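You operate a simulated robot arm through the tools that you are given. There is no shell and no other tool.

You are at the controls of a simulated robot arm. One attempt, no reset.

## Task
Pull the blue pad out of the silver tray and push the black pad in.
Fine: clamp the tray first and leave it clamped; the old pad goes on the bench top; leave the third pad alone.

The check looks at the end state, three seconds after you hand in, the way a careful person would. Anything else that was tipped, shoved, dropped, spilled or broken makes it a failure.

## Robot
A 6-joint arm with a two-finger parallel gripper, fixed in place. Base frame: the origin is on the floor under the middle of its stand, x ahead of it, y to its left, z up. Units: mm, degrees, N and s.
It reaches about 1066 mm from its shoulder. Its first joint turns from -166.0 to 166.0 degrees. Payload 3.91 kg.
The tool frame sits at the grasp point between the pads (the TCP): z along the fingers, y along the line on which they close. The tips reach 30 mm beyond it. The gripper opens to 110 mm. The fingers are 20 mm wide and 10 mm thick; the gripper's body (48 by 112 mm) begins 55 mm behind the TCP.
Orientation is that of the tool frame in the base frame, as a unit quaternion [x, y, z, w]. With the fingers straight down and closing along the base's y, the tool's x points along the base's -x, its y along +y and its z along -z.

## Interface
- The arm moves only by the tool move_arm. Its argument "moves" is text: rows parted by semicolons, each of 7 numbers parted by spaces: the shift along the base's x, y, z in units of 50 mm (1.0 is 50 mm), then the turn, a rotation vector about the base's x, y, z in units of 4 degrees (1.0 is 4 degrees), then the finger opening in m, from 0 to 0.11. In form: tx ty tz rx ry rz gripper; .... A call has 1 to 20 rows; each row shifts and turns the commanded pose from where the row before left it. A call with a number of a shift or a turn outside -1 to 1 is refused whole. A row lasts 0.2 s, in which the tool goes at most 50 mm and 8.6 degrees; a call with a longer step from one row to the next is refused whole, and so is a gripper value outside its range. A pose out of reach is approached as far as the arm can. The call stops where the force on the tool passes 40 N (or 10 N more than at its start, if that is more) or the arm is blocked; 0.2 s more then pass. The fingers move at their own pace (about 153 mm/s each) and stop on an object; they squeeze with about 43 N. The grip force told is the motor's: it shows also when the fingers shut on nothing. Time passes only in rows, and 0.2 s behind the last, so rows that do not move let the fingers close. The reply holds the time, the measured pose of the TCP, the force on the tool along the base axes, the opening and the grip force, in the units named above and with some noise, with the torque about the TCP (base axes, N m) and any sound that the robot's microphone picked up, and new pictures: "show" is both (left out), scene, wrist or none.
- Cameras (640 x 400 px; columns grow to the right, rows downward): "scene" is fixed at [218.7, 650.4, 1458.7]; the picture's right is [-0.54, -0.84, 0.00], its down [-0.71, 0.46, -0.53] and it looks along [0.45, -0.29, -0.85] (base axes); focal length 221 px, centre (320, 200). "wrist" rides on the gripper at [72, 17, -103] in the tool frame; the picture's right is [-0.23, 0.97, 0.00], its down [-0.76, -0.18, -0.62] and it looks along [-0.61, -0.14, 0.78] (tool axes); focal length 222 px, centre (320, 200). There is no depth. A picture from a camera that has moved, and an enlarged one, comes with that camera's place and axes in the base frame and with its lens.
- close_up(camera, box): a new picture of the part [left, top, right, bottom] of that camera's present view, enlarged. The clock stands still meanwhile.
- sign_off(): hands the job in; it is judged then, once.

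Places have to be worked out from the pictures, the camera data and where the tool is seen. Open the gripper and draw the arm clear of the work before you hand the job in, unless the task says otherwise.

The tools are called by a JSON object that holds its "name" and its "arguments". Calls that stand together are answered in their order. move_arm: Moves the arm, as the interface text tells. Its arguments: {"type":"object","properties":{"moves":{"type":"string"},"show":{"type":"string","enum":["both","scene","wrist","none"]}},"required":["moves"]} The other tools are called the same way: close_up (camera, box) takes an enlarged picture of a part of a camera's view; sign_off () hands the job in.

At the start:

```text
clock: 0.0
ee_pos: [421.7, 360.8, 1207.1]
tool_rot: [0.0, 1.0, 0.0, -0.001]
ft_force: [0.3, 0.3, -0.4]
moment: [0.01, 0.0, -0.04]
width: 110.1
gripper_force: 0.0
```

scene: 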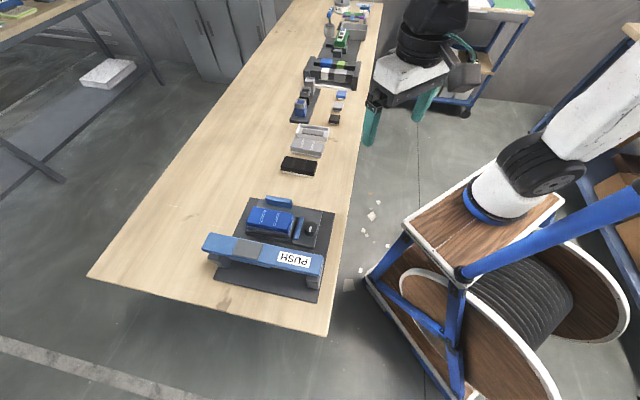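
wrist: 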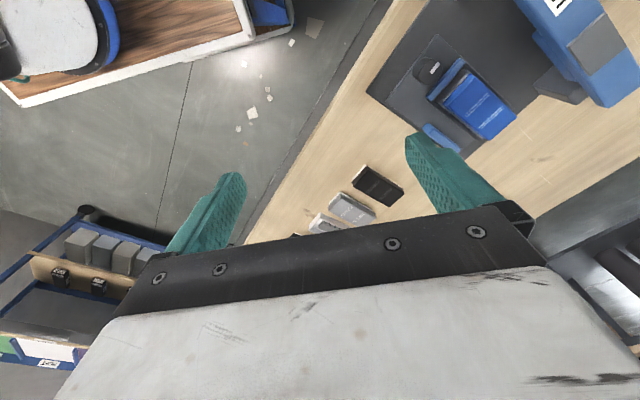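

The scene shows a bench with a fixture (blue bridge labelled PUSH, blue thing, base plate), a black pad, a light tray-like object and others. I'll take close-ups to identify the tray, clamp and pads.

{"name": "close_up", "arguments": {"camera": "scene", "box": [190, 180, 350, 310]}}

{"name": "close_up", "arguments": {"camera": "scene", "box": [260, 70, 380, 190]}}

{"name": "close_up", "arguments": {"camera": "scene", "box": [290, 0, 400, 90]}}

{"name": "close_up", "arguments": {"camera": "wrist", "box": [350, 0, 640, 240]}}

```text
3.08 times, centred on (270, 245) of scene
camera zoom: at [218.7, 650.4, 1458.7], right [-0.54, -0.84, 0.0], down [-0.71, 0.46, -0.53], along [0.45, -0.29, -0.85], focal length 680 px, centre (474, 62)
```

zoom: 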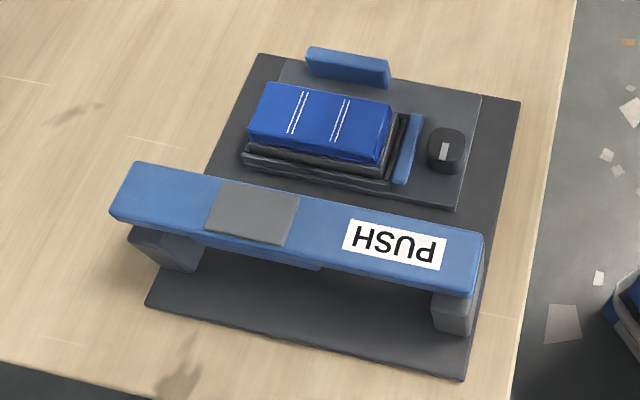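

```text
3.33 times, centred on (320, 130) of scene
camera zoom: at [218.7, 650.4, 1458.7], right [-0.54, -0.84, 0.0], down [-0.71, 0.46, -0.53], along [0.45, -0.29, -0.85], focal length 736 px, centre (320, 433)
```

zoom: 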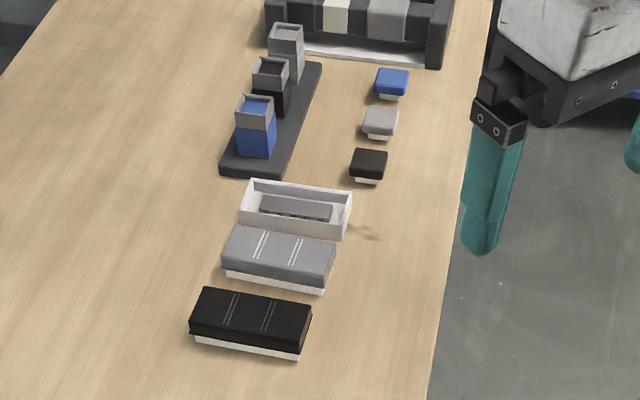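

```text
4.44 times, centred on (345, 45) of scene
camera zoom: at [218.7, 650.4, 1458.7], right [-0.54, -0.84, 0.0], down [-0.71, 0.46, -0.53], along [0.45, -0.29, -0.85], focal length 982 px, centre (209, 889)
```

zoom: 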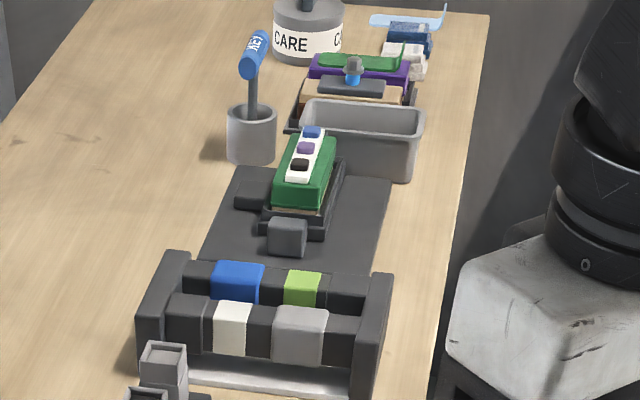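

```text
1.67 times, centred on (495, 120) of wrist
camera zoom: at [349.7, 378.3, 1310.8], right [0.23, 0.97, 0.0], down [0.76, -0.18, 0.62], along [0.61, -0.14, -0.78], focal length 370 px, centre (28, 333)
```

zoom: 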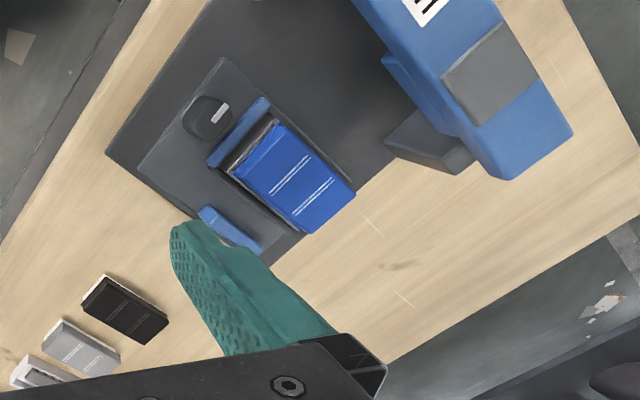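

The bench top comes out at about z≈870 by triangulating the black pad, which is near (670, 443). The fixture with the blue pad is near (530, 617). I'll move the wrist camera up for a better look at the fixture, staying high.

{"name": "move_arm", "arguments": {"moves": "-0.084 0.72 -0.343 0 0 0 0.11; -0.084 0.72 -0.343 0 0 0 0.11; -0.084 0.72 -0.343 0 0 0 0.11; -0.084 0.72 -0.343 0 0 0 0.11; -0.084 0.72 -0.343 0 0 0 0.11; -0.084 0.72 -0.343 0 0 0 0.11; -0.084 0.72 -0.343 0 0 0 0.11; -0.084 0.72 -0.343 0 0 0 0.11", "show": "both"}}

```text
clock: 1.8
ee_pos: [387.7, 646.8, 1070.1]
tool_rot: [0.0, 1.0, 0.0, 0.0]
ft_force: [0.3, 0.0, 0.4]
moment: [0.0, 0.01, -0.01]
width: 109.9
gripper_force: 0.1
camera wrist: at [315.6, 664.5, 1174.1], right [0.23, 0.97, 0.0], down [0.76, -0.18, 0.62], along [0.61, -0.14, -0.78], focal length 222 px, centre (320, 200)
```

scene: 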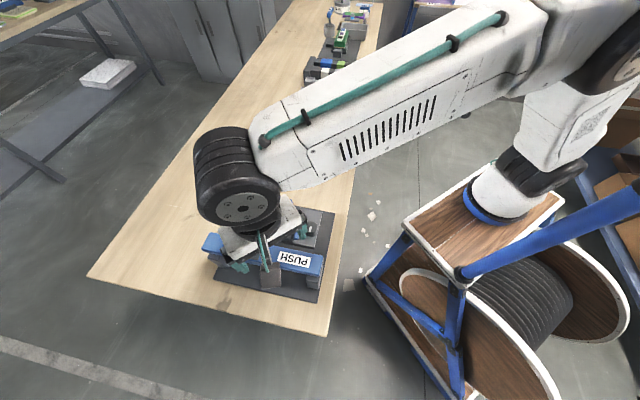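
wrist: 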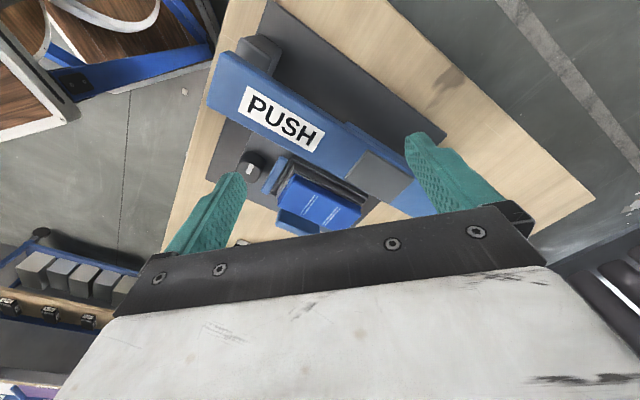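

{"name": "close_up", "arguments": {"camera": "wrist", "box": [200, 60, 440, 240]}}

{"name": "close_up", "arguments": {"camera": "wrist", "box": [230, 130, 390, 240]}}

```text
2.22 times, centred on (320, 150) of wrist
camera zoom: at [315.6, 664.5, 1174.1], right [0.23, 0.97, 0.0], down [0.76, -0.18, 0.62], along [0.61, -0.14, -0.78], focal length 494 px, centre (320, 311)
```

zoom: 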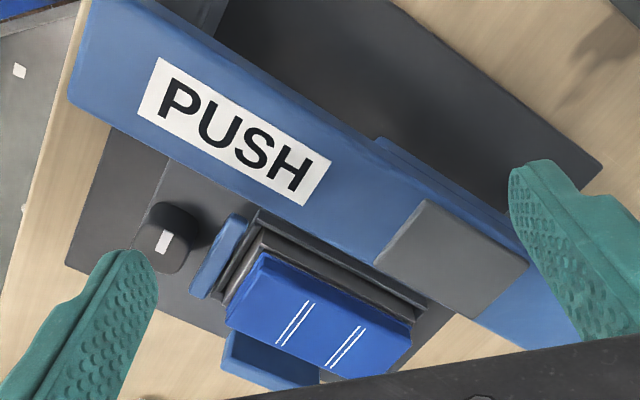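

```text
3.64 times, centred on (310, 185) of wrist
camera zoom: at [315.6, 664.5, 1174.1], right [0.23, 0.97, 0.0], down [0.76, -0.18, 0.62], along [0.61, -0.14, -0.78], focal length 808 px, centre (356, 254)
```

zoom: 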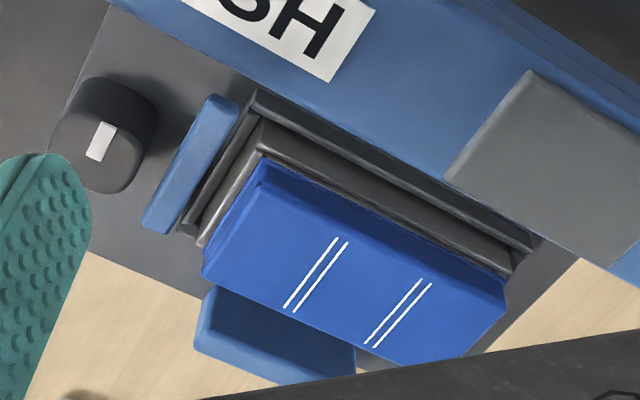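

The blue pad sits in a dark metallic tray on a raised plate, between blue stops, with a knob that has a white mark and a "PUSH" bar. The bench runs at 45° to my base frame. I'll turn the wrist by −45° about z to look along the bench from the end and see under the PUSH bar.

{"name": "move_arm", "arguments": {"moves": "0.042 0.167 -0.055 0 0 -0.9375 0.11; 0.042 0.167 -0.055 0 0 -0.9375 0.11; 0.042 0.167 -0.055 0 0 -0.9375 0.11; 0.042 0.167 -0.055 0 0 -0.9375 0.11; 0.042 0.167 -0.055 0 0 -0.9375 0.11; 0.042 0.167 -0.055 0 0 -0.9375 0.11; 0.042 0.167 -0.055 0 0 -0.9375 0.11; 0.042 0.167 -0.055 0 0 -0.9375 0.11; 0.042 0.167 -0.055 0 0 -0.9375 0.11; 0.042 0.167 -0.055 0 0 -0.9375 0.11; 0.042 0.167 -0.055 0 0 -0.9375 0.11; 0.042 0.167 -0.055 0 0 -0.9375 0.11", "show": "both"}}

```text
clock: 4.4
ee_pos: [412.5, 747.1, 1035.3]
tool_rot: [0.383, 0.924, 0.0, 0.0]
ft_force: [0.2, 0.1, 0.0]
moment: [0.0, 0.0, 0.02]
width: 110.2
gripper_force: 0.0
camera wrist: at [374.2, 812.2, 1139.1], right [0.85, 0.53, 0.0], down [0.41, -0.66, 0.62], along [0.33, -0.53, -0.78], focal length 222 px, centre (320, 200)
```

scene: 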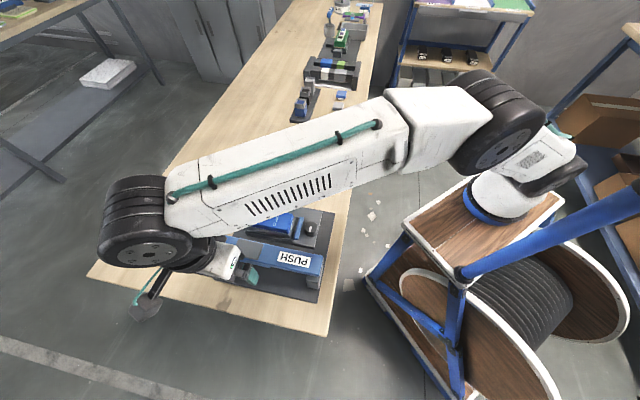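
wrist: 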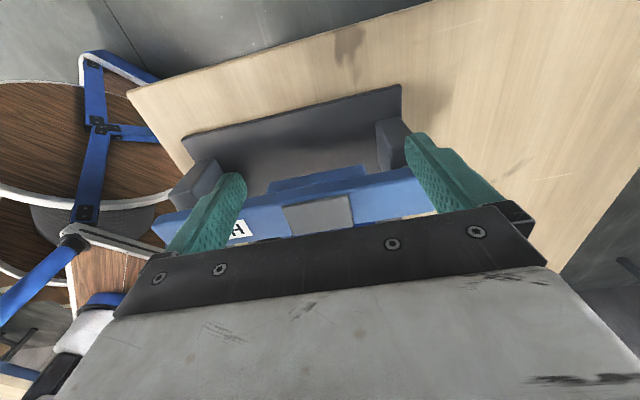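

From this end the bar's legs and a blue ledge are visible, but not how it works. I'll swing the wrist round to look outward from the robot's side, lower and more level.

{"name": "move_arm", "arguments": {"moves": "-0.097 -0.273 0.02 0 0 1 0.11; -0.097 -0.273 0.02 0 0 1 0.11; -0.097 -0.273 0.02 0 0 1 0.11; -0.097 -0.273 0.02 0 0 1 0.11; -0.097 -0.273 0.02 0 0 1 0.11; -0.097 -0.273 0.02 0 0 1 0.11; -0.097 -0.273 0.02 0 0 1 0.11; -0.097 -0.273 0.02 0 0 1 0.11; -0.097 -0.273 0.02 0 0 1 0.11; -0.097 -0.273 0.02 0 0 1 0.11; -0.097 -0.273 0.02 0 0 1 0.11; -0.097 -0.273 0.02 0 0 1 0.11; -0.097 -0.273 0.02 0 0 1 0.11; -0.097 -0.273 0.02 0 0 1 0.11; -0.097 -0.273 0.02 0 0 1 0.11; -0.097 -0.273 0.02 0 0 1 0.11; -0.097 -0.273 0.02 0 0 1 0.11; -0.097 -0.273 0.02 0 0 1 0.11; -0.097 -0.273 0.02 0 0 1 0.11; -0.097 -0.273 0.02 0 0 1 0.11", "show": "both"}}

{"name": "move_arm", "arguments": {"moves": "0 0 0 0 0 0.8333 0.11; 0 0 0 0 0 0.8333 0.11; 0 0 0 0 0 0.8333 0.11; 0 0 -0.2 0.63 -0.63 0 0.11; 0 0 -0.2 0.63 -0.63 0 0.11; 0 0 -0.2 0.63 -0.63 0 0.11; 0 0 -0.2 0.63 -0.63 0 0.11; 0 0 -0.2 0.63 -0.63 0 0.11; 0 0 -0.2 0.63 -0.63 0 0.11; 0 0 -0.2 0.63 -0.63 0 0.11", "show": "both"}}

```text
clock: 8.6
ee_pos: [315.7, 473.0, 1056.9]
tool_rot: [-0.301, 0.953, -0.001, 0.0]
ft_force: [-0.4, 0.0, -0.9]
moment: [-0.02, 0.02, 0.0]
width: 110.0
gripper_force: 0.0
camera wrist: at [247.2, 447.1, 1159.6], right [-0.37, 0.93, 0.0], down [0.73, 0.29, 0.62], along [0.58, 0.23, -0.78], focal length 222 px, centre (320, 200)
```

scene: 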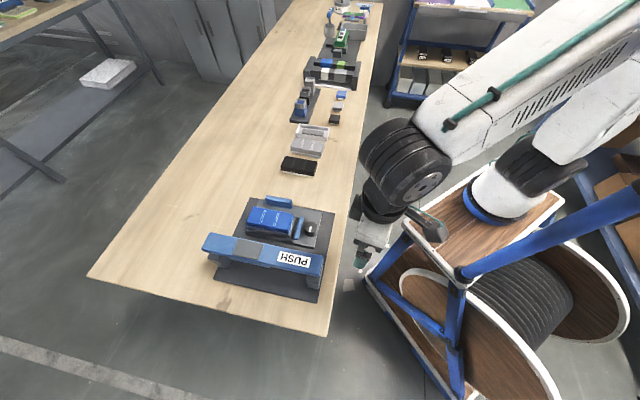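
wrist: 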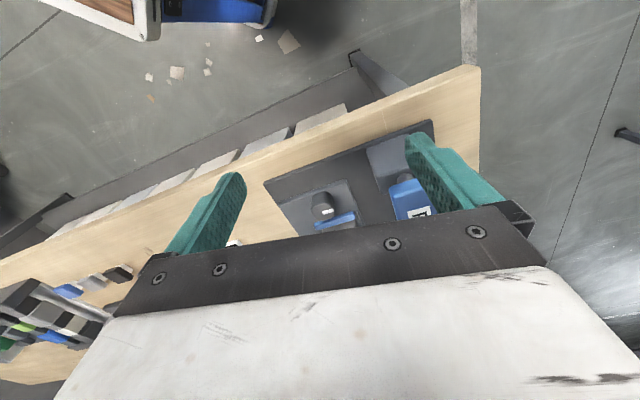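

```text
clock: 10.8
ee_pos: [323.4, 471.1, 984.5]
tool_rot: [-0.366, 0.906, 0.081, 0.199]
ft_force: [-0.2, -0.3, -0.4]
moment: [0.02, -0.03, -0.01]
width: 110.0
gripper_force: 0.1
camera wrist: at [233.3, 409.3, 1048.1], right [-0.53, 0.84, 0.1], down [0.43, 0.17, 0.89], along [0.73, 0.51, -0.46], focal length 222 px, centre (320, 200)
```

scene: 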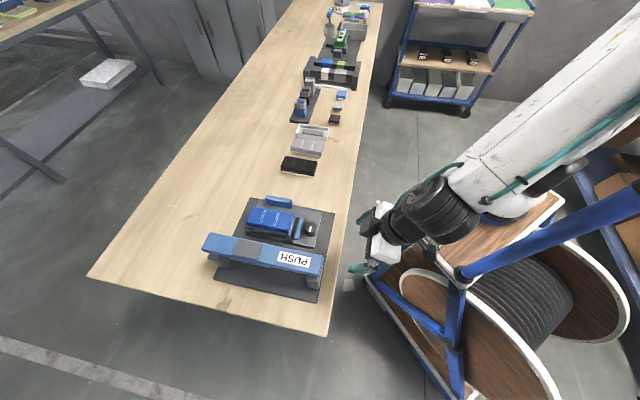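
wrist: 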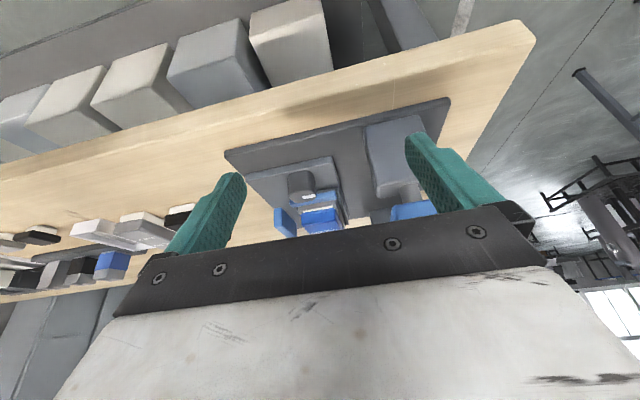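

Now I have a low-angle (upside-down) view from the robot's side. I'll zoom in on the fixture.

{"name": "close_up", "arguments": {"camera": "wrist", "box": [210, 90, 470, 250]}}

{"name": "close_up", "arguments": {"camera": "wrist", "box": [250, 150, 370, 240]}}

{"name": "close_up", "arguments": {"camera": "wrist", "box": [0, 190, 210, 310]}}

{"name": "close_up", "arguments": {"camera": "scene", "box": [190, 180, 350, 310]}}

```text
2.46 times, centred on (340, 170) of wrist
camera zoom: at [233.3, 409.3, 1048.1], right [-0.53, 0.84, 0.1], down [0.43, 0.17, 0.89], along [0.73, 0.51, -0.46], focal length 547 px, centre (271, 274)
```

zoom: 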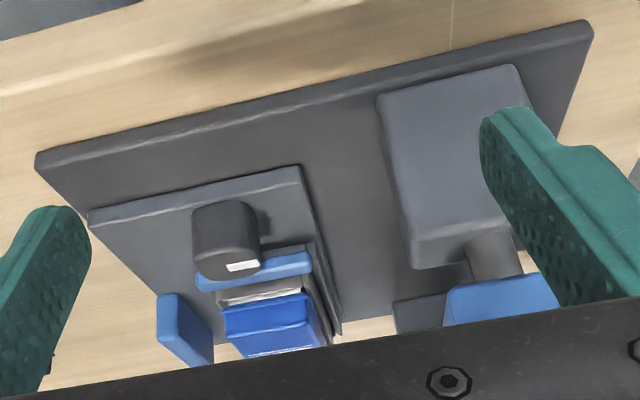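

```text
4.44 times, centred on (310, 195) of wrist
camera zoom: at [233.3, 409.3, 1048.1], right [-0.53, 0.84, 0.1], down [0.43, 0.17, 0.89], along [0.73, 0.51, -0.46], focal length 987 px, centre (364, 222)
```

zoom: 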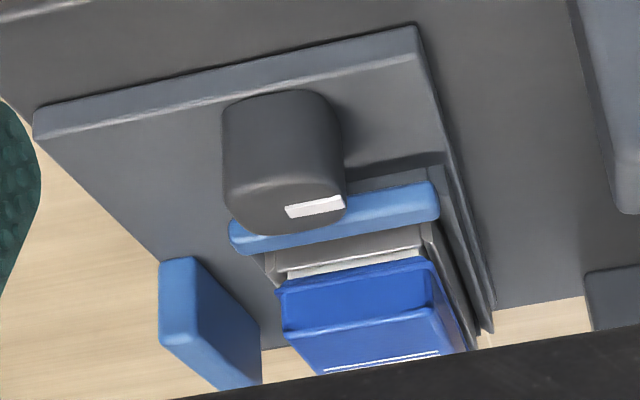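

```text
3.05 times, centred on (105, 250) of wrist
camera zoom: at [233.3, 409.3, 1048.1], right [-0.53, 0.84, 0.1], down [0.43, 0.17, 0.89], along [0.73, 0.51, -0.46], focal length 677 px, centre (975, 48)
```

zoom: 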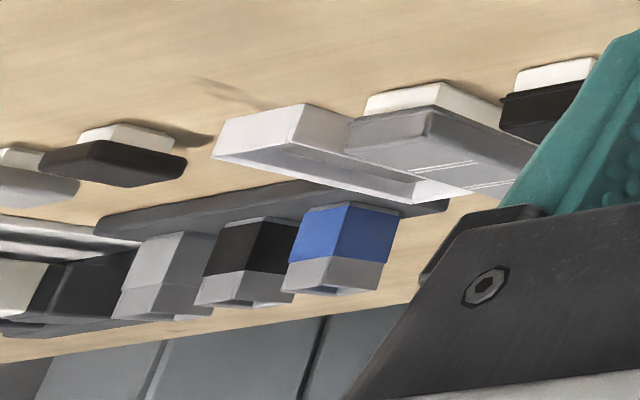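

```text
3.08 times, centred on (270, 245) of scene
camera zoom: at [218.7, 650.4, 1458.7], right [-0.54, -0.84, 0.0], down [-0.71, 0.46, -0.53], along [0.45, -0.29, -0.85], focal length 680 px, centre (474, 62)
```

zoom: 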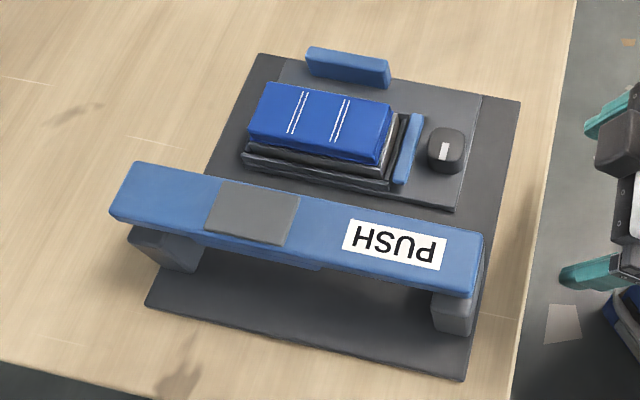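

The pads have a white plug below an overhanging top, and the tray is grey metal with a blue jaw bar beside the knob. The PUSH bar rests on plungers on grey blocks. I'll tilt further and go lower to see the side elevation of the bar, the jaw and the knob.

{"name": "move_arm", "arguments": {"moves": "-0.175 0.02 -0.27 0.663 -0.663 0 0.11; -0.175 0.02 -0.27 0.663 -0.663 0 0.11; -0.175 0.02 -0.27 0.663 -0.663 0 0.11; -0.175 0.02 -0.27 0.663 -0.663 0 0.11", "show": "wrist"}}

{"name": "close_up", "arguments": {"camera": "wrist", "box": [220, 110, 460, 250]}}

```text
clock: 12.0
ee_pos: [323.6, 475.5, 947.2]
tool_rot: [-0.313, 0.883, 0.13, 0.325]
ft_force: [-1.7, -0.1, -0.1]
moment: [-0.02, -0.08, -0.02]
width: 109.7
gripper_force: 0.1
stopped in row 4: the arm was blocked; the commanded pose is now the measured one
camera wrist: at [220.2, 411.0, 978.0], right [-0.49, 0.86, 0.18], down [0.26, -0.05, 0.96], along [0.83, 0.51, -0.2], focal length 222 px, centre (320, 200)
```

wrist: 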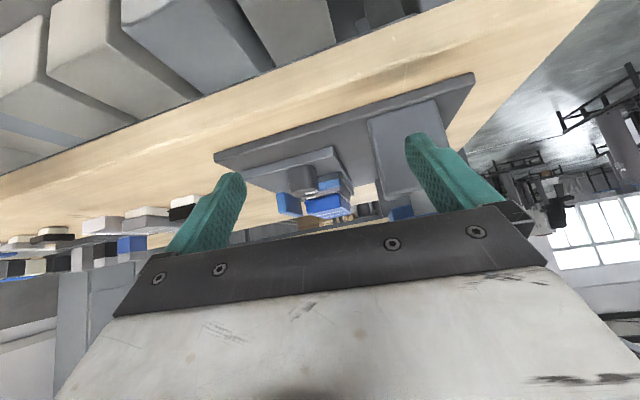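

```text
2.67 times, centred on (340, 180) of wrist
camera zoom: at [220.2, 411.0, 978.0], right [-0.49, 0.86, 0.18], down [0.26, -0.05, 0.96], along [0.83, 0.51, -0.2], focal length 592 px, centre (267, 253)
```

zoom: 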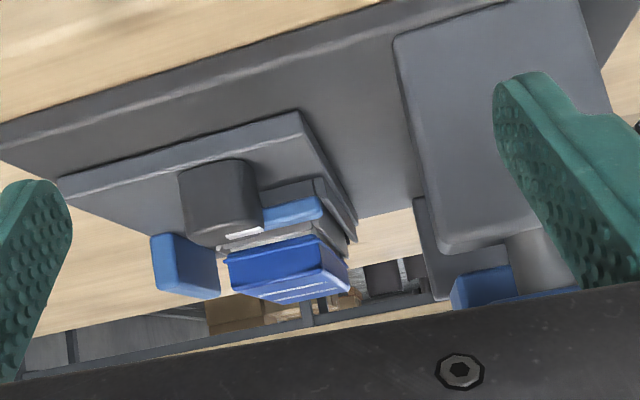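

The arm hit a limit on that low tilt, so I'll back off. The PUSH bar top is at z≈975, well above the tray, so it looks like a press. The jaw and knob beside the tray look like the clamp, so I'll get a straight-down view of them.

{"name": "move_arm", "arguments": {"moves": "0 0 0.5 -0.7 0.7 0 0.11; 0 0 0.5 -0.7 0.7 0 0.11; 0 0 0.5 -0.7 0.7 0 0.11; 0 0 0.5 -0.7 0.7 0 0.11; 0 0 0.5 -0.7 0.7 0 0.11; 0.189 0.1075 -0.087 -0.7 0.7 0 0.11; 0.189 0.1075 -0.087 -0.7 0.7 0 0.11; 0.189 0.1075 -0.087 -0.7 0.7 0 0.11; 0.189 0.1075 -0.087 -0.7 0.7 0 0.11; 0.189 0.1075 -0.087 -0.7 0.7 0 0.11; 0.189 0.1075 -0.087 -0.7 0.7 0 0.11; 0.189 0.1075 -0.087 -0.7 0.7 0 0.11; 0.189 0.1075 -0.087 -0.7 0.7 0 0.11; 0.189 0.1075 -0.087 -0.7 0.7 0 0.11; 0.189 0.1075 -0.087 -0.7 0.7 0 0.11; 0.189 0.1075 -0.087 -0.7 0.7 0 0.11; 0.189 0.1075 -0.087 -0.7 0.7 0 0.11", "show": "both"}}

{"name": "close_up", "arguments": {"camera": "wrist", "box": [200, 60, 440, 240]}}

```text
clock: 15.6
ee_pos: [428.4, 541.3, 1016.5]
tool_rot: [-0.344, 0.91, -0.11, -0.202]
ft_force: [-0.6, -0.3, 0.1]
moment: [0.03, -0.04, 0.04]
width: 110.1
gripper_force: 0.1
camera wrist: at [399.6, 547.7, 1141.2], right [-0.5, 0.85, -0.16], down [0.82, 0.52, 0.23], along [0.28, -0.02, -0.96], focal length 222 px, centre (320, 200)
```

scene: 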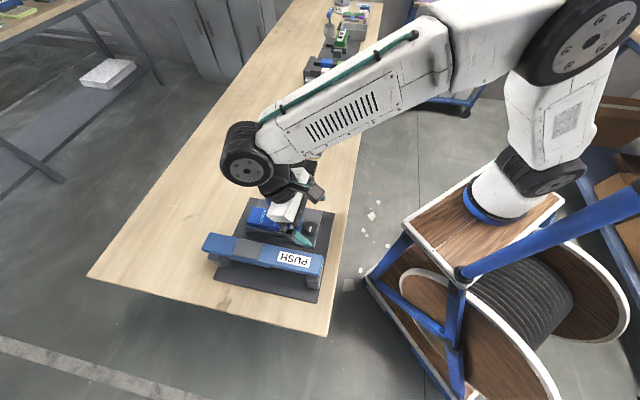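
wrist: 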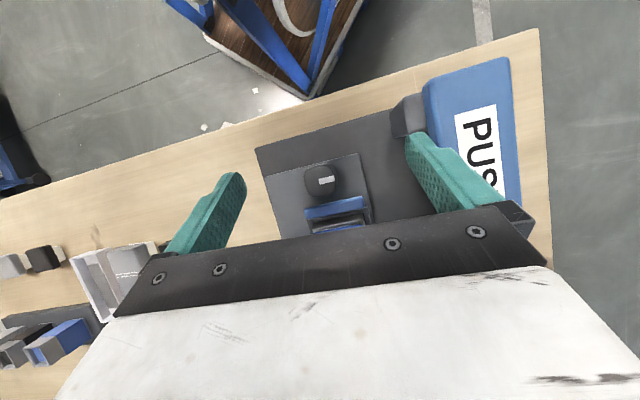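

```text
2.22 times, centred on (320, 150) of wrist
camera zoom: at [399.6, 547.7, 1141.2], right [-0.5, 0.85, -0.16], down [0.82, 0.52, 0.23], along [0.28, -0.02, -0.96], focal length 494 px, centre (320, 311)
```

zoom: 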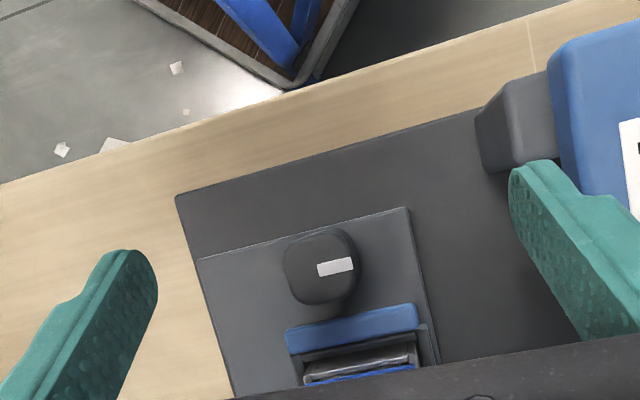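

I need the jaw and tray nearer the image centre, so I'll shift outward about 60 mm and zoom again.

{"name": "move_arm", "arguments": {"moves": "0.45 0.4 0 0 0 0 0.11; 0.45 0.4 0 0 0 0 0.11", "show": "wrist"}}

{"name": "close_up", "arguments": {"camera": "wrist", "box": [240, 90, 400, 220]}}

```text
clock: 16.2
ee_pos: [473.6, 582.0, 1017.3]
tool_rot: [-0.344, 0.91, -0.111, -0.202]
ft_force: [-0.1, -1.2, 0.7]
moment: [0.02, -0.02, 0.01]
width: 109.9
gripper_force: 0.0
camera wrist: at [444.4, 588.0, 1141.0], right [-0.5, 0.85, -0.16], down [0.82, 0.52, 0.23], along [0.28, -0.02, -0.96], focal length 222 px, centre (320, 200)
```

wrist: 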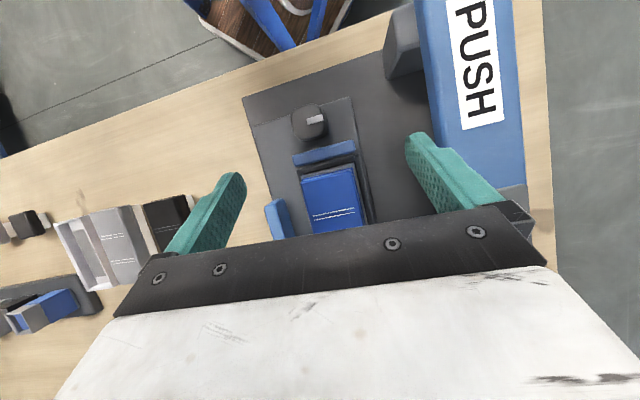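

```text
3.08 times, centred on (320, 155) of wrist
camera zoom: at [444.4, 588.0, 1141.0], right [-0.5, 0.85, -0.16], down [0.82, 0.52, 0.23], along [0.28, -0.02, -0.96], focal length 684 px, centre (320, 338)
```

zoom: 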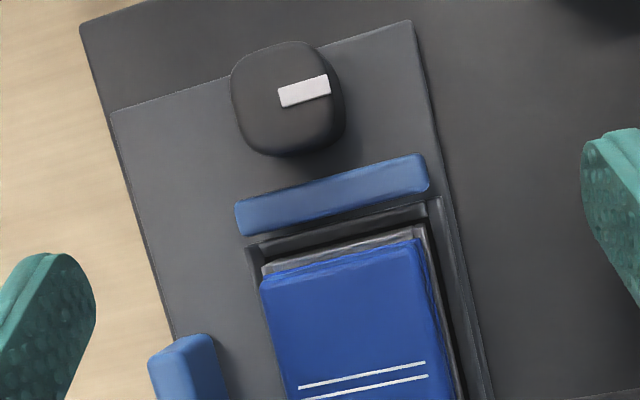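

The tray arrangement is now clear: a dark frame, the silver tray inside it and the blue pad inside that. A blue jaw lies along the end next to the knob, whose white pointer points toward +e2 (left along the bench). Before touching anything I'll check under the PUSH bar from the bench end, returning to vertical first and then turning.

{"name": "move_arm", "arguments": {"moves": "0 0 0.2 0.723 -0.617 0 0.11; 0 0 0.2 0.723 -0.617 0 0.11; 0 0 0.2 0.723 -0.617 0 0.11; 0 0 0.2 0.723 -0.617 0 0.11; 0 0 0.2 0.723 -0.617 0 0.11; 0 0 0.2 0.723 -0.617 0 0.11; 0 0 0.2 0.723 -0.617 0 0.11; -0.1 0.2 0 0 0 -1 0.11; -0.1 0.2 0 0 0 -1 0.11; -0.1 0.2 0 0 0 -1 0.11; -0.1 0.2 0 0 0 -1 0.11; -0.1 0.2 0 0 0 -1 0.11; -0.1 0.2 0 0 0 -1 0.11; -0.1 0.2 0 0 0 -1 0.11; -0.1 0.2 0 0 0 -1 0.11; -0.1 0.2 0 0 0 -1 0.11; -0.1 0.2 0 0 0 -1 0.11; -0.1 0.2 0 0 0 -1 0.11; -0.1 0.2 0 0 0 -1 0.11", "show": "none"}}

{"name": "move_arm", "arguments": {"moves": "-0.1 0.2 0 0 0 -1 0.11; -0.1 0.2 0 0 0 -1 0.11; -0.1 0.2 0 0 0 -1 0.11; -0.1 0.2 0 0 0 -1 0.11; -0.1 0.2 0 0 0 -1 0.11; -0.1 0.2 0 0 0 -1 0.11; -0.1 0.2 0 0 0 -1 0.11; -0.1 0.2 0 0 0 -1 0.11; -0.1 0.2 0 0 0 -1 0.11; -0.1 0.2 0 0 0 -1 0.11; 0 0 -0.25 -0.7 -0.7 0 0.11; 0 0 -0.25 -0.7 -0.7 0 0.11; 0 0 -0.25 -0.7 -0.7 0 0.11; 0 0 -0.25 -0.7 -0.7 0 0.11; 0 0 -0.25 -0.7 -0.7 0 0.11; 0 0 -0.25 -0.7 -0.7 0 0.11; 0 0 -0.25 -0.7 -0.7 0 0.11", "show": "both"}}

{"name": "close_up", "arguments": {"camera": "wrist", "box": [180, 80, 460, 250]}}

```text
clock: 20.2
ee_pos: [413.1, 701.8, 1087.3]
tool_rot: [0.057, 0.998, 0.001, 0.0]
ft_force: [0.4, 0.0, -0.7]
moment: [0.01, 0.0, -0.01]
width: 110.1
gripper_force: 0.0
```

```text
clock: 23.8
ee_pos: [357.1, 751.7, 988.2]
tool_rot: [0.383, 0.892, -0.087, 0.223]
ft_force: [1.3, -0.1, 0.8]
moment: [-0.02, 0.01, 0.03]
width: 109.7
gripper_force: 0.1
out of reach, approached as far as the arm can: row 9, 10, 11, 13, 14, 15, 16
camera wrist: at [291.8, 845.8, 1045.8], right [0.84, 0.53, 0.12], down [0.13, -0.41, 0.9], along [0.52, -0.75, -0.41], focal length 222 px, centre (320, 200)
```

scene: 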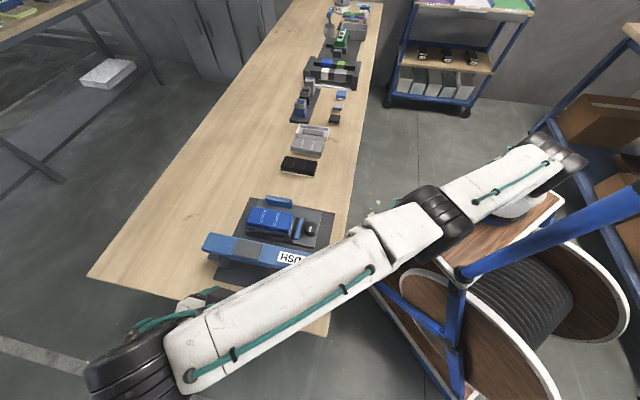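
wrist: 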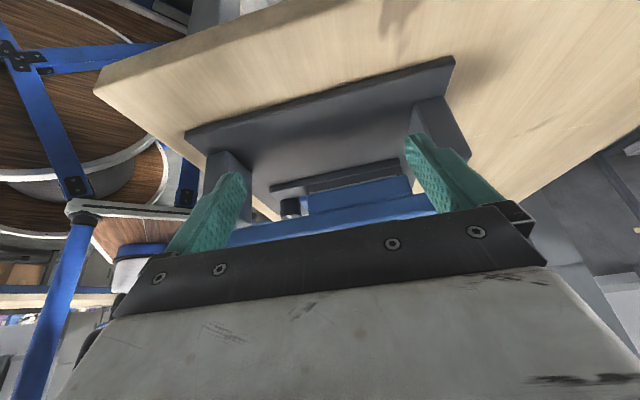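

```text
2.29 times, centred on (320, 165) of wrist
camera zoom: at [291.8, 845.8, 1045.8], right [0.84, 0.53, 0.12], down [0.13, -0.41, 0.9], along [0.52, -0.75, -0.41], focal length 508 px, centre (320, 280)
```

zoom: 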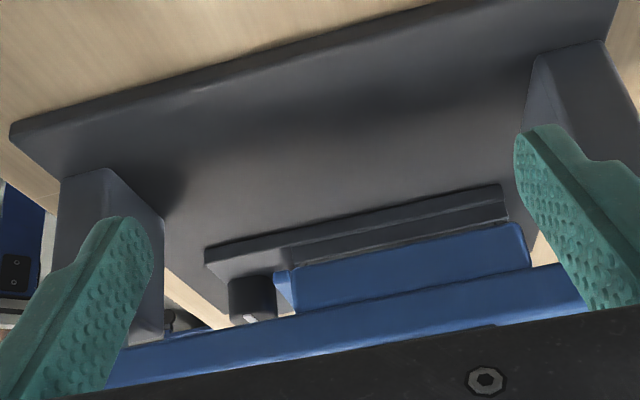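

The ram hangs under the bar, over an empty part of the base, so it isn't the thing holding the tray. I'll untilt, rise and swing round to look at the fixture from the other (−e2) side, and at the loose pads on the way.

{"name": "move_arm", "arguments": {"moves": "0 0 0.3 0.693 0.704 0 0.11; 0 0 0.3 0.693 0.704 0 0.11; 0 0 0.3 0.693 0.704 0 0.11; 0 0 0.3 0.693 0.704 0 0.11; 0 0 0.3 0.693 0.704 0 0.11; 0 0 0.3 0.693 0.704 0 0.11; 0 0 0.3 0.693 0.704 0 0.11; 0.119 -0.137 0 0 0 1 0.11; 0.119 -0.137 0 0 0 1 0.11; 0.119 -0.137 0 0 0 1 0.11; 0.119 -0.137 0 0 0 1 0.11; 0.119 -0.137 0 0 0 1 0.11; 0.119 -0.137 0 0 0 1 0.11; 0.119 -0.137 0 0 0 1 0.11; 0.119 -0.137 0 0 0 1 0.11; 0.119 -0.137 0 0 0 1 0.11; 0.119 -0.137 0 0 0 1 0.11; 0.119 -0.137 0 0 0 1 0.11; 0.119 -0.137 0 0 0 1 0.11; 0.119 -0.137 0 0 0 1 0.11", "show": "none"}}

{"name": "move_arm", "arguments": {"moves": "0.119 -0.137 0 0 0 1 0.11; 0.119 -0.137 0 0 0 1 0.11; 0.119 -0.137 0 0 0 1 0.11; 0.119 -0.137 0 0 0 1 0.11; 0.119 -0.137 0 0 0 1 0.11; 0.119 -0.137 0 0 0 1 0.11; 0.119 -0.137 0 0 0 1 0.11; 0.119 -0.137 0 0 0 1 0.11; 0.119 -0.137 0 0 0 1 0.11; 0.119 -0.137 0 0 0 1 0.11; 0.119 -0.137 0 0 0 1 0.11; 0.119 -0.137 0 0 0 1 0.11; 0.119 -0.137 0 0 0 1 0.11; 0.119 -0.137 0 0 0 1 0.11; 0.119 -0.137 0 0 0 1 0.11; 0.119 -0.137 0 0 0 1 0.11; 0.119 -0.137 0 0 0 1 0.11; 0.119 -0.137 0 0 0 1 0.11; 0.119 -0.137 0 0 0 1 0.11; 0.119 -0.137 0 0 0 1 0.11", "show": "none"}}

{"name": "move_arm", "arguments": {"moves": "0.119 -0.137 0 0 0 1 0.11; 0.119 -0.137 0 0 0 1 0.11; 0.119 -0.137 0 0 0 1 0.11; 0.119 -0.137 0 0 0 1 0.11; 0.119 -0.137 0 0 0 1 0.11; 0.119 -0.137 0 0 0 1 0.11; 0.119 -0.137 0 0 0 1 0.11; 0.119 -0.137 0 0 0 1 0.11; 0.119 -0.137 0 0 0 1 0.11; 0.119 -0.137 0 0 0 1 0.11; 0.119 -0.137 0 0 0 1 0.11; 0.119 -0.137 0 0 0 1 0.11", "show": "both"}}

```text
clock: 28.0
ee_pos: [433.3, 662.5, 1093.2]
tool_rot: [-0.049, 0.999, -0.001, 0.0]
ft_force: [-0.1, 0.1, 0.4]
moment: [0.01, 0.01, 0.01]
width: 109.9
gripper_force: 0.1
```

```text
clock: 32.2
ee_pos: [550.2, 524.9, 1092.0]
tool_rot: [-0.679, 0.734, -0.001, 0.0]
ft_force: [0.1, 0.1, 0.4]
moment: [-0.06, 0.0, 0.0]
width: 110.2
gripper_force: 0.0
```

```text
clock: 34.8
ee_pos: [622.3, 443.1, 1092.4]
tool_rot: [0.919, -0.394, 0.0, 0.0]
ft_force: [-0.3, 0.2, 0.4]
moment: [-0.01, 0.01, 0.02]
width: 109.8
gripper_force: 0.1
camera wrist: at [660.2, 379.2, 1195.3], right [-0.86, -0.51, 0.0], down [-0.4, 0.67, 0.62], along [-0.31, 0.54, -0.78], focal length 222 px, centre (320, 200)
```

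scene: 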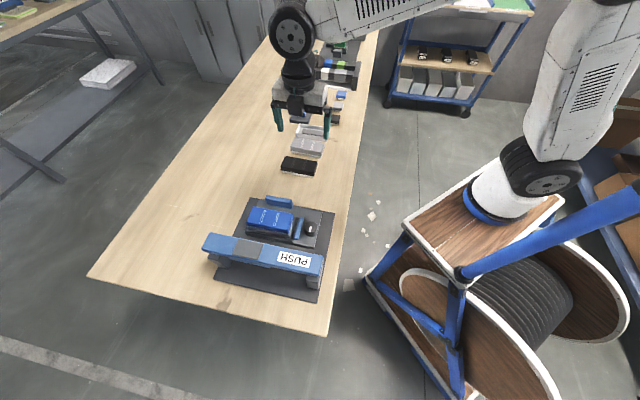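
wrist: 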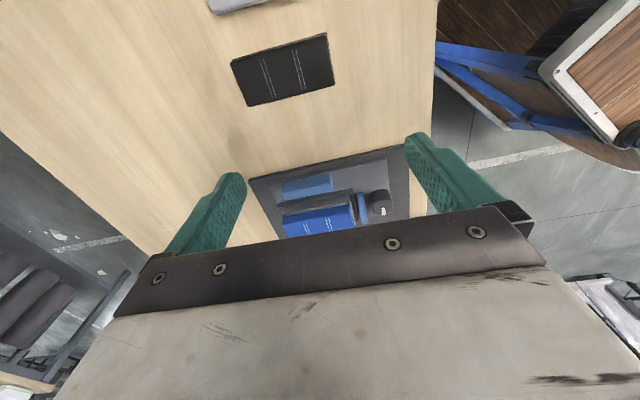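

This side is reachable. I'll tilt and drop in for a closer look at the blue upright, the jaw and the tray.

{"name": "move_arm", "arguments": {"moves": "0 0 -0.4 0.7 0.7 0 0.11; 0 0 -0.4 0.7 0.7 0 0.11; 0 0 -0.4 0.7 0.7 0 0.11; 0 0 -0.4 0.7 0.7 0 0.11; 0 0 -0.4 0.7 0.7 0 0.11", "show": "wrist"}}

{"name": "close_up", "arguments": {"camera": "wrist", "box": [230, 90, 420, 230]}}

```text
clock: 36.0
ee_pos: [620.8, 443.6, 992.8]
tool_rot: [0.905, -0.389, -0.158, -0.066]
ft_force: [-0.2, 0.2, 0.1]
moment: [-0.04, -0.04, -0.01]
width: 109.8
gripper_force: 0.1
camera wrist: at [681.3, 358.1, 1066.0], right [-0.85, -0.52, 0.08], down [-0.22, 0.49, 0.84], along [-0.48, 0.7, -0.53], focal length 222 px, centre (320, 200)
```

wrist: 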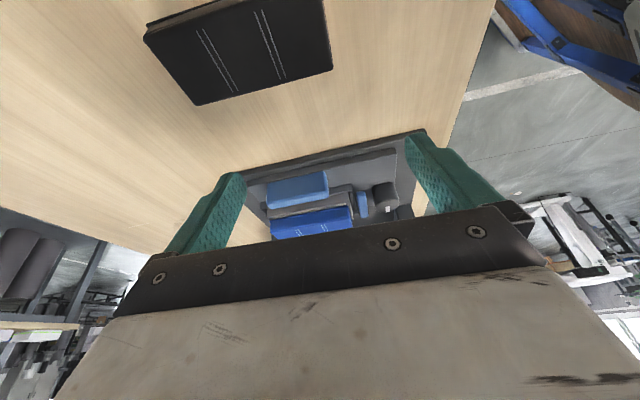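

```text
2.86 times, centred on (325, 160) of wrist
camera zoom: at [681.3, 358.1, 1066.0], right [-0.85, -0.52, 0.08], down [-0.22, 0.49, 0.84], along [-0.48, 0.7, -0.53], focal length 635 px, centre (306, 314)
```

zoom: 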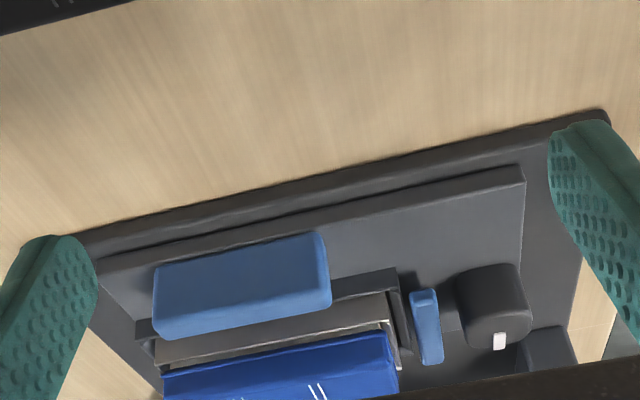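

Now it's clear: the silver tray sits in a low dark nest, the blue upright is at the carriage edge, and the jaw is between the knob and the open end of the nest. Next I'll check the black pad's shape from this view.

{"name": "close_up", "arguments": {"camera": "wrist", "box": [120, 0, 360, 130]}}

{"name": "close_up", "arguments": {"camera": "scene", "box": [270, 140, 340, 184]}}

{"name": "close_up", "arguments": {"camera": "scene", "box": [230, 190, 340, 255]}}

```text
2.67 times, centred on (240, 65) of wrist
camera zoom: at [681.3, 358.1, 1066.0], right [-0.85, -0.52, 0.08], down [-0.22, 0.49, 0.84], along [-0.48, 0.7, -0.53], focal length 592 px, centre (533, 560)
```

zoom: 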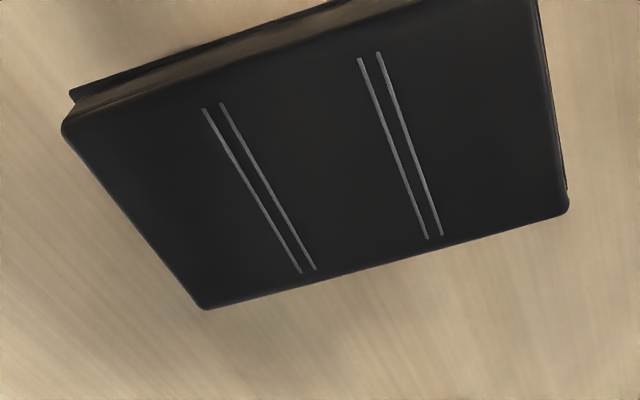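

```text
9.09 times, centred on (305, 162) of scene
camera zoom: at [218.7, 650.4, 1458.7], right [-0.54, -0.84, 0.0], down [-0.71, 0.46, -0.53], along [0.45, -0.29, -0.85], focal length 2009 px, centre (456, 546)
```

zoom: 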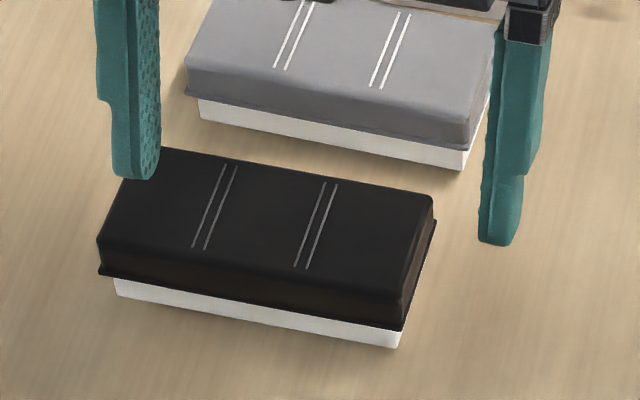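

```text
5.82 times, centred on (285, 222) of scene
camera zoom: at [218.7, 650.4, 1458.7], right [-0.54, -0.84, 0.0], down [-0.71, 0.46, -0.53], along [0.45, -0.29, -0.85], focal length 1286 px, centre (524, 69)
```

zoom: 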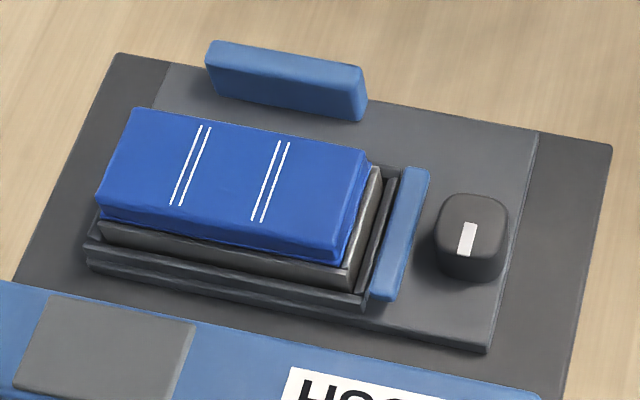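

The scene close-ups are sharp, and the black pad is a black cover over an inset white plug. The jaw lies just outside the nest's end, with the knob behind it. I'll go back to vertical with the fingers closing along the bench direction and approach the knob for a precise look.

{"name": "move_arm", "arguments": {"moves": "0 0 0.4 -0.708 -0.686 0 0.11; 0 0 0.4 -0.708 -0.686 0 0.11; 0 0 0.4 -0.708 -0.686 0 0.11; 0 0 0.4 -0.708 -0.686 0 0.11; 0 0 0.4 -0.708 -0.686 0 0.11; -0.2145 0.0445 0 0 0 -1 0.11; -0.2145 0.0445 0 0 0 -1 0.11; -0.2145 0.0445 0 0 0 -1 0.11; -0.2145 0.0445 0 0 0 -1 0.11; -0.2145 0.0445 0 0 0 -1 0.11; -0.2145 0.0445 0 0 0 -1 0.11; -0.2145 0.0445 0 0 0 -1 0.11; -0.2145 0.0445 0 0 0 -1 0.11; -0.2145 0.0445 0 0 0 -1 0.11; -0.2145 0.0445 0 0 0 -1 0.11; -0.2145 0.0445 0 0 0 -1 0.11; -0.2145 0.0445 0 0 0 -1 0.11; -0.2145 0.0445 0 0 0 -1 0.11", "show": "none"}}

{"name": "move_arm", "arguments": {"moves": "-0.2145 0.0445 -0.2 0 0 -1 0.11; -0.2145 0.0445 -0.2 0 0 -1 0.11; -0.2145 0.0445 -0.2 0 0 -1 0.11; -0.2145 0.0445 -0.2 0 0 -1 0.11; -0.2145 0.0445 -0.2 0 0 -1 0.11; -0.2145 0.0445 -0.2 0 0 -1 0.11; -0.2145 0.0445 -0.2 0 0 -1 0.11; -0.2145 0.0445 -0.2 0 0 -1 0.11; -0.2145 0.0445 -0.2 0 0 -1 0.11; 0 0 -0.2 0 0 -0.15 0.11", "show": "both"}}

```text
clock: 39.8
ee_pos: [482.0, 470.5, 1091.2]
tool_rot: [-0.652, 0.758, 0.002, -0.002]
ft_force: [0.0, 0.0, 0.3]
moment: [-0.01, 0.0, 0.02]
width: 110.1
gripper_force: 0.1
```

```text
clock: 42.0
ee_pos: [386.4, 491.9, 992.5]
tool_rot: [-0.381, 0.924, 0.002, 0.0]
ft_force: [-0.2, 0.2, 0.9]
moment: [-0.01, 0.01, -0.02]
width: 110.0
gripper_force: 0.0
camera wrist: at [323.7, 453.3, 1095.5], right [-0.52, 0.85, 0.0], down [0.67, 0.41, 0.62], along [0.53, 0.33, -0.78], focal length 222 px, centre (320, 200)
```

scene: 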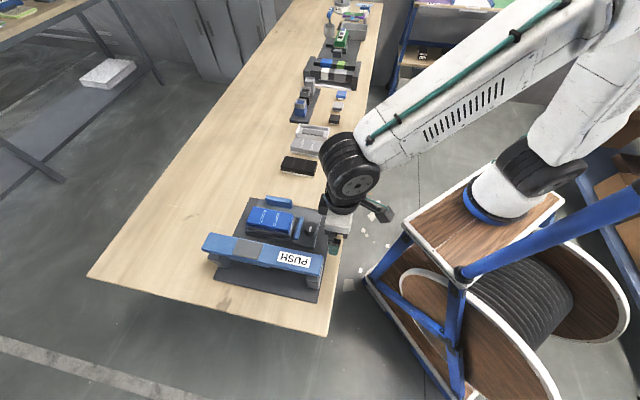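
wrist: 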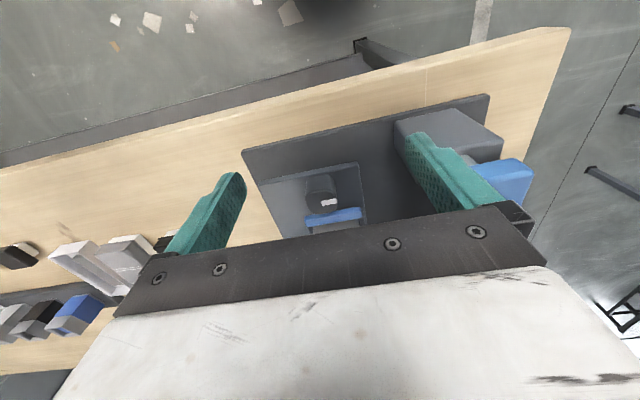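

{"name": "close_up", "arguments": {"camera": "wrist", "box": [260, 140, 400, 240]}}

{"name": "close_up", "arguments": {"camera": "scene", "box": [280, 200, 350, 255]}}

```text
4.00 times, centred on (330, 190) of wrist
camera zoom: at [323.7, 453.3, 1095.5], right [-0.52, 0.85, 0.0], down [0.67, 0.41, 0.62], along [0.53, 0.33, -0.78], focal length 888 px, centre (280, 240)
```

zoom: 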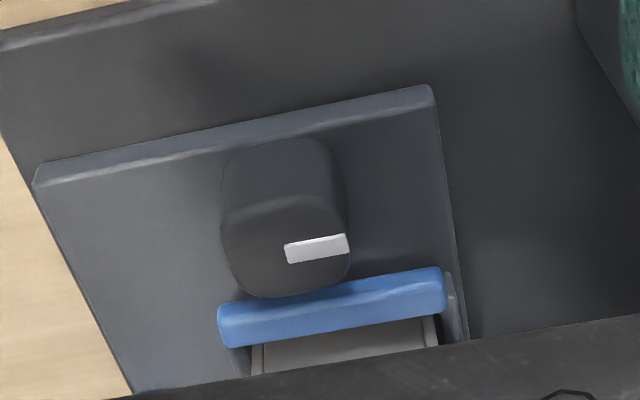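

```text
7.27 times, centred on (315, 228) of scene
camera zoom: at [218.7, 650.4, 1458.7], right [-0.54, -0.84, 0.0], down [-0.71, 0.46, -0.53], along [0.45, -0.29, -0.85], focal length 1607 px, centre (356, 0)
```

zoom: 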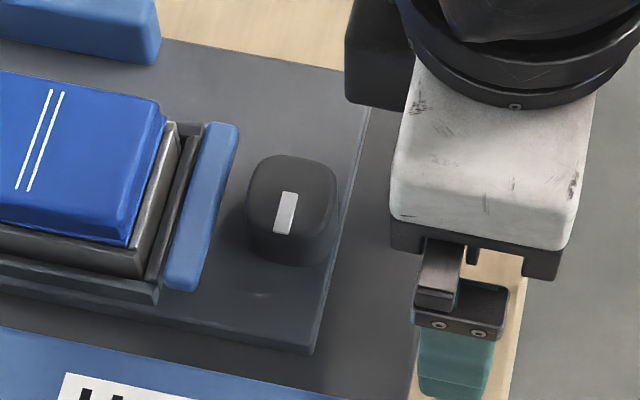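

Least-squares over the two views puts the knob centre near (447, 532) with its top at z≈914 and the plate at ≈885. I'll narrow the fingers and move directly above it to verify alignment.

{"name": "move_arm", "arguments": {"moves": "0.404 0.27 0 0 0 0 0.065; 0.404 0.27 0 0 0 0 0.065; 0.404 0.27 0 0 0 0 0.065; 0 0 -0.5 0 0 0 0.065; 0 0 0 0 0 0 0.065", "show": "both"}}

{"name": "close_up", "arguments": {"camera": "wrist", "box": [240, 80, 400, 220]}}

```text
clock: 43.2
ee_pos: [446.9, 533.1, 967.8]
tool_rot: [-0.381, 0.924, 0.001, 0.0]
ft_force: [-0.3, -0.5, 0.6]
moment: [0.0, -0.01, -0.04]
width: 65.1
gripper_force: 0.0
camera wrist: at [384.7, 494.2, 1071.0], right [-0.53, 0.85, 0.0], down [0.67, 0.41, 0.62], along [0.53, 0.33, -0.78], focal length 222 px, centre (320, 200)
```

scene: 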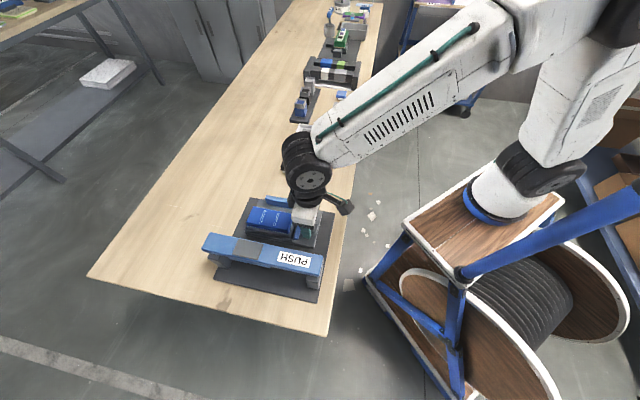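
wrist: 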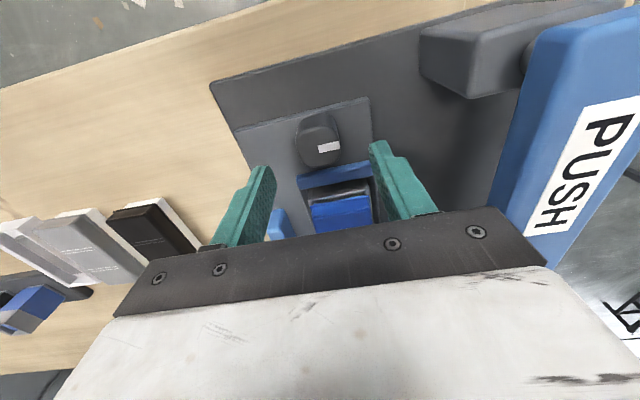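

```text
2.86 times, centred on (320, 150) of wrist
camera zoom: at [384.7, 494.2, 1071.0], right [-0.53, 0.85, 0.0], down [0.67, 0.41, 0.62], along [0.53, 0.33, -0.78], focal length 635 px, centre (320, 343)
```

zoom: 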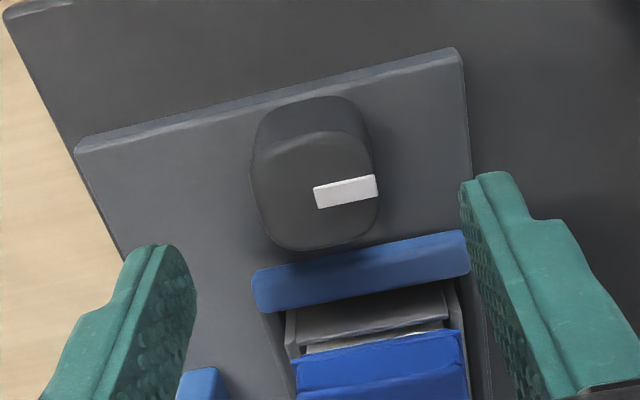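

The knob is centred under the TCP to within ~2 mm. I'll descend to z≈921 and close on it.

{"name": "move_arm", "arguments": {"moves": "0 0 -0.24 0 0 0 0.065; 0 0 -0.24 0 0 0 0.065; 0 0 -0.24 0 0 0 0.065; 0 0 -0.2 0 0 0 0.065; 0 0 0 0 0 0 0.065", "show": "wrist"}}

{"name": "close_up", "arguments": {"camera": "scene", "box": [270, 190, 350, 250]}}

```text
clock: 44.4
ee_pos: [448.5, 531.1, 920.9]
tool_rot: [-0.382, 0.924, 0.003, 0.0]
ft_force: [-0.8, -0.3, 0.1]
moment: [0.01, 0.01, 0.0]
width: 64.9
gripper_force: 0.1
camera wrist: at [384.6, 493.1, 1024.6], right [-0.53, 0.85, 0.0], down [0.67, 0.41, 0.62], along [0.53, 0.33, -0.78], focal length 222 px, centre (320, 200)
```

wrist: 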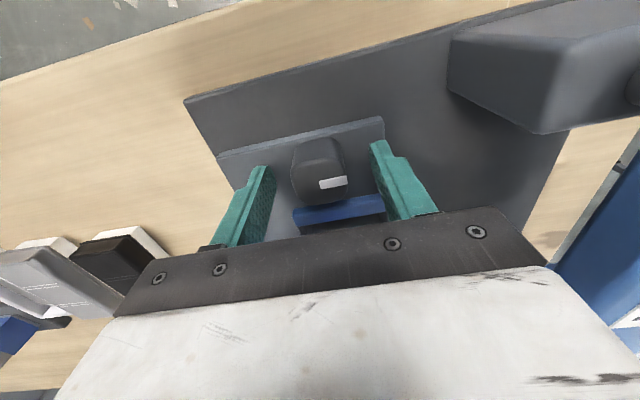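

```text
6.67 times, centred on (310, 220) of scene
camera zoom: at [218.7, 650.4, 1458.7], right [-0.54, -0.84, 0.0], down [-0.71, 0.46, -0.53], along [0.45, -0.29, -0.85], focal length 1473 px, centre (387, 67)
```

zoom: 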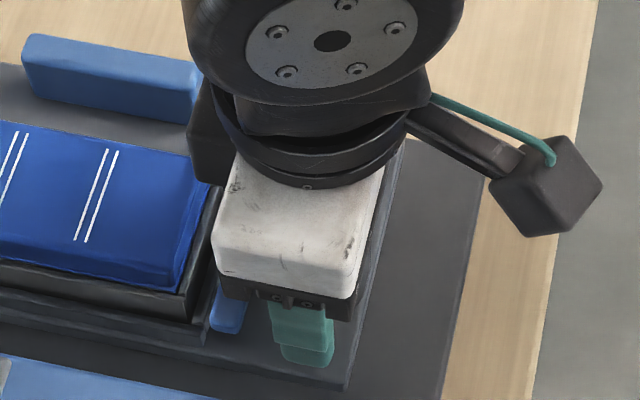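

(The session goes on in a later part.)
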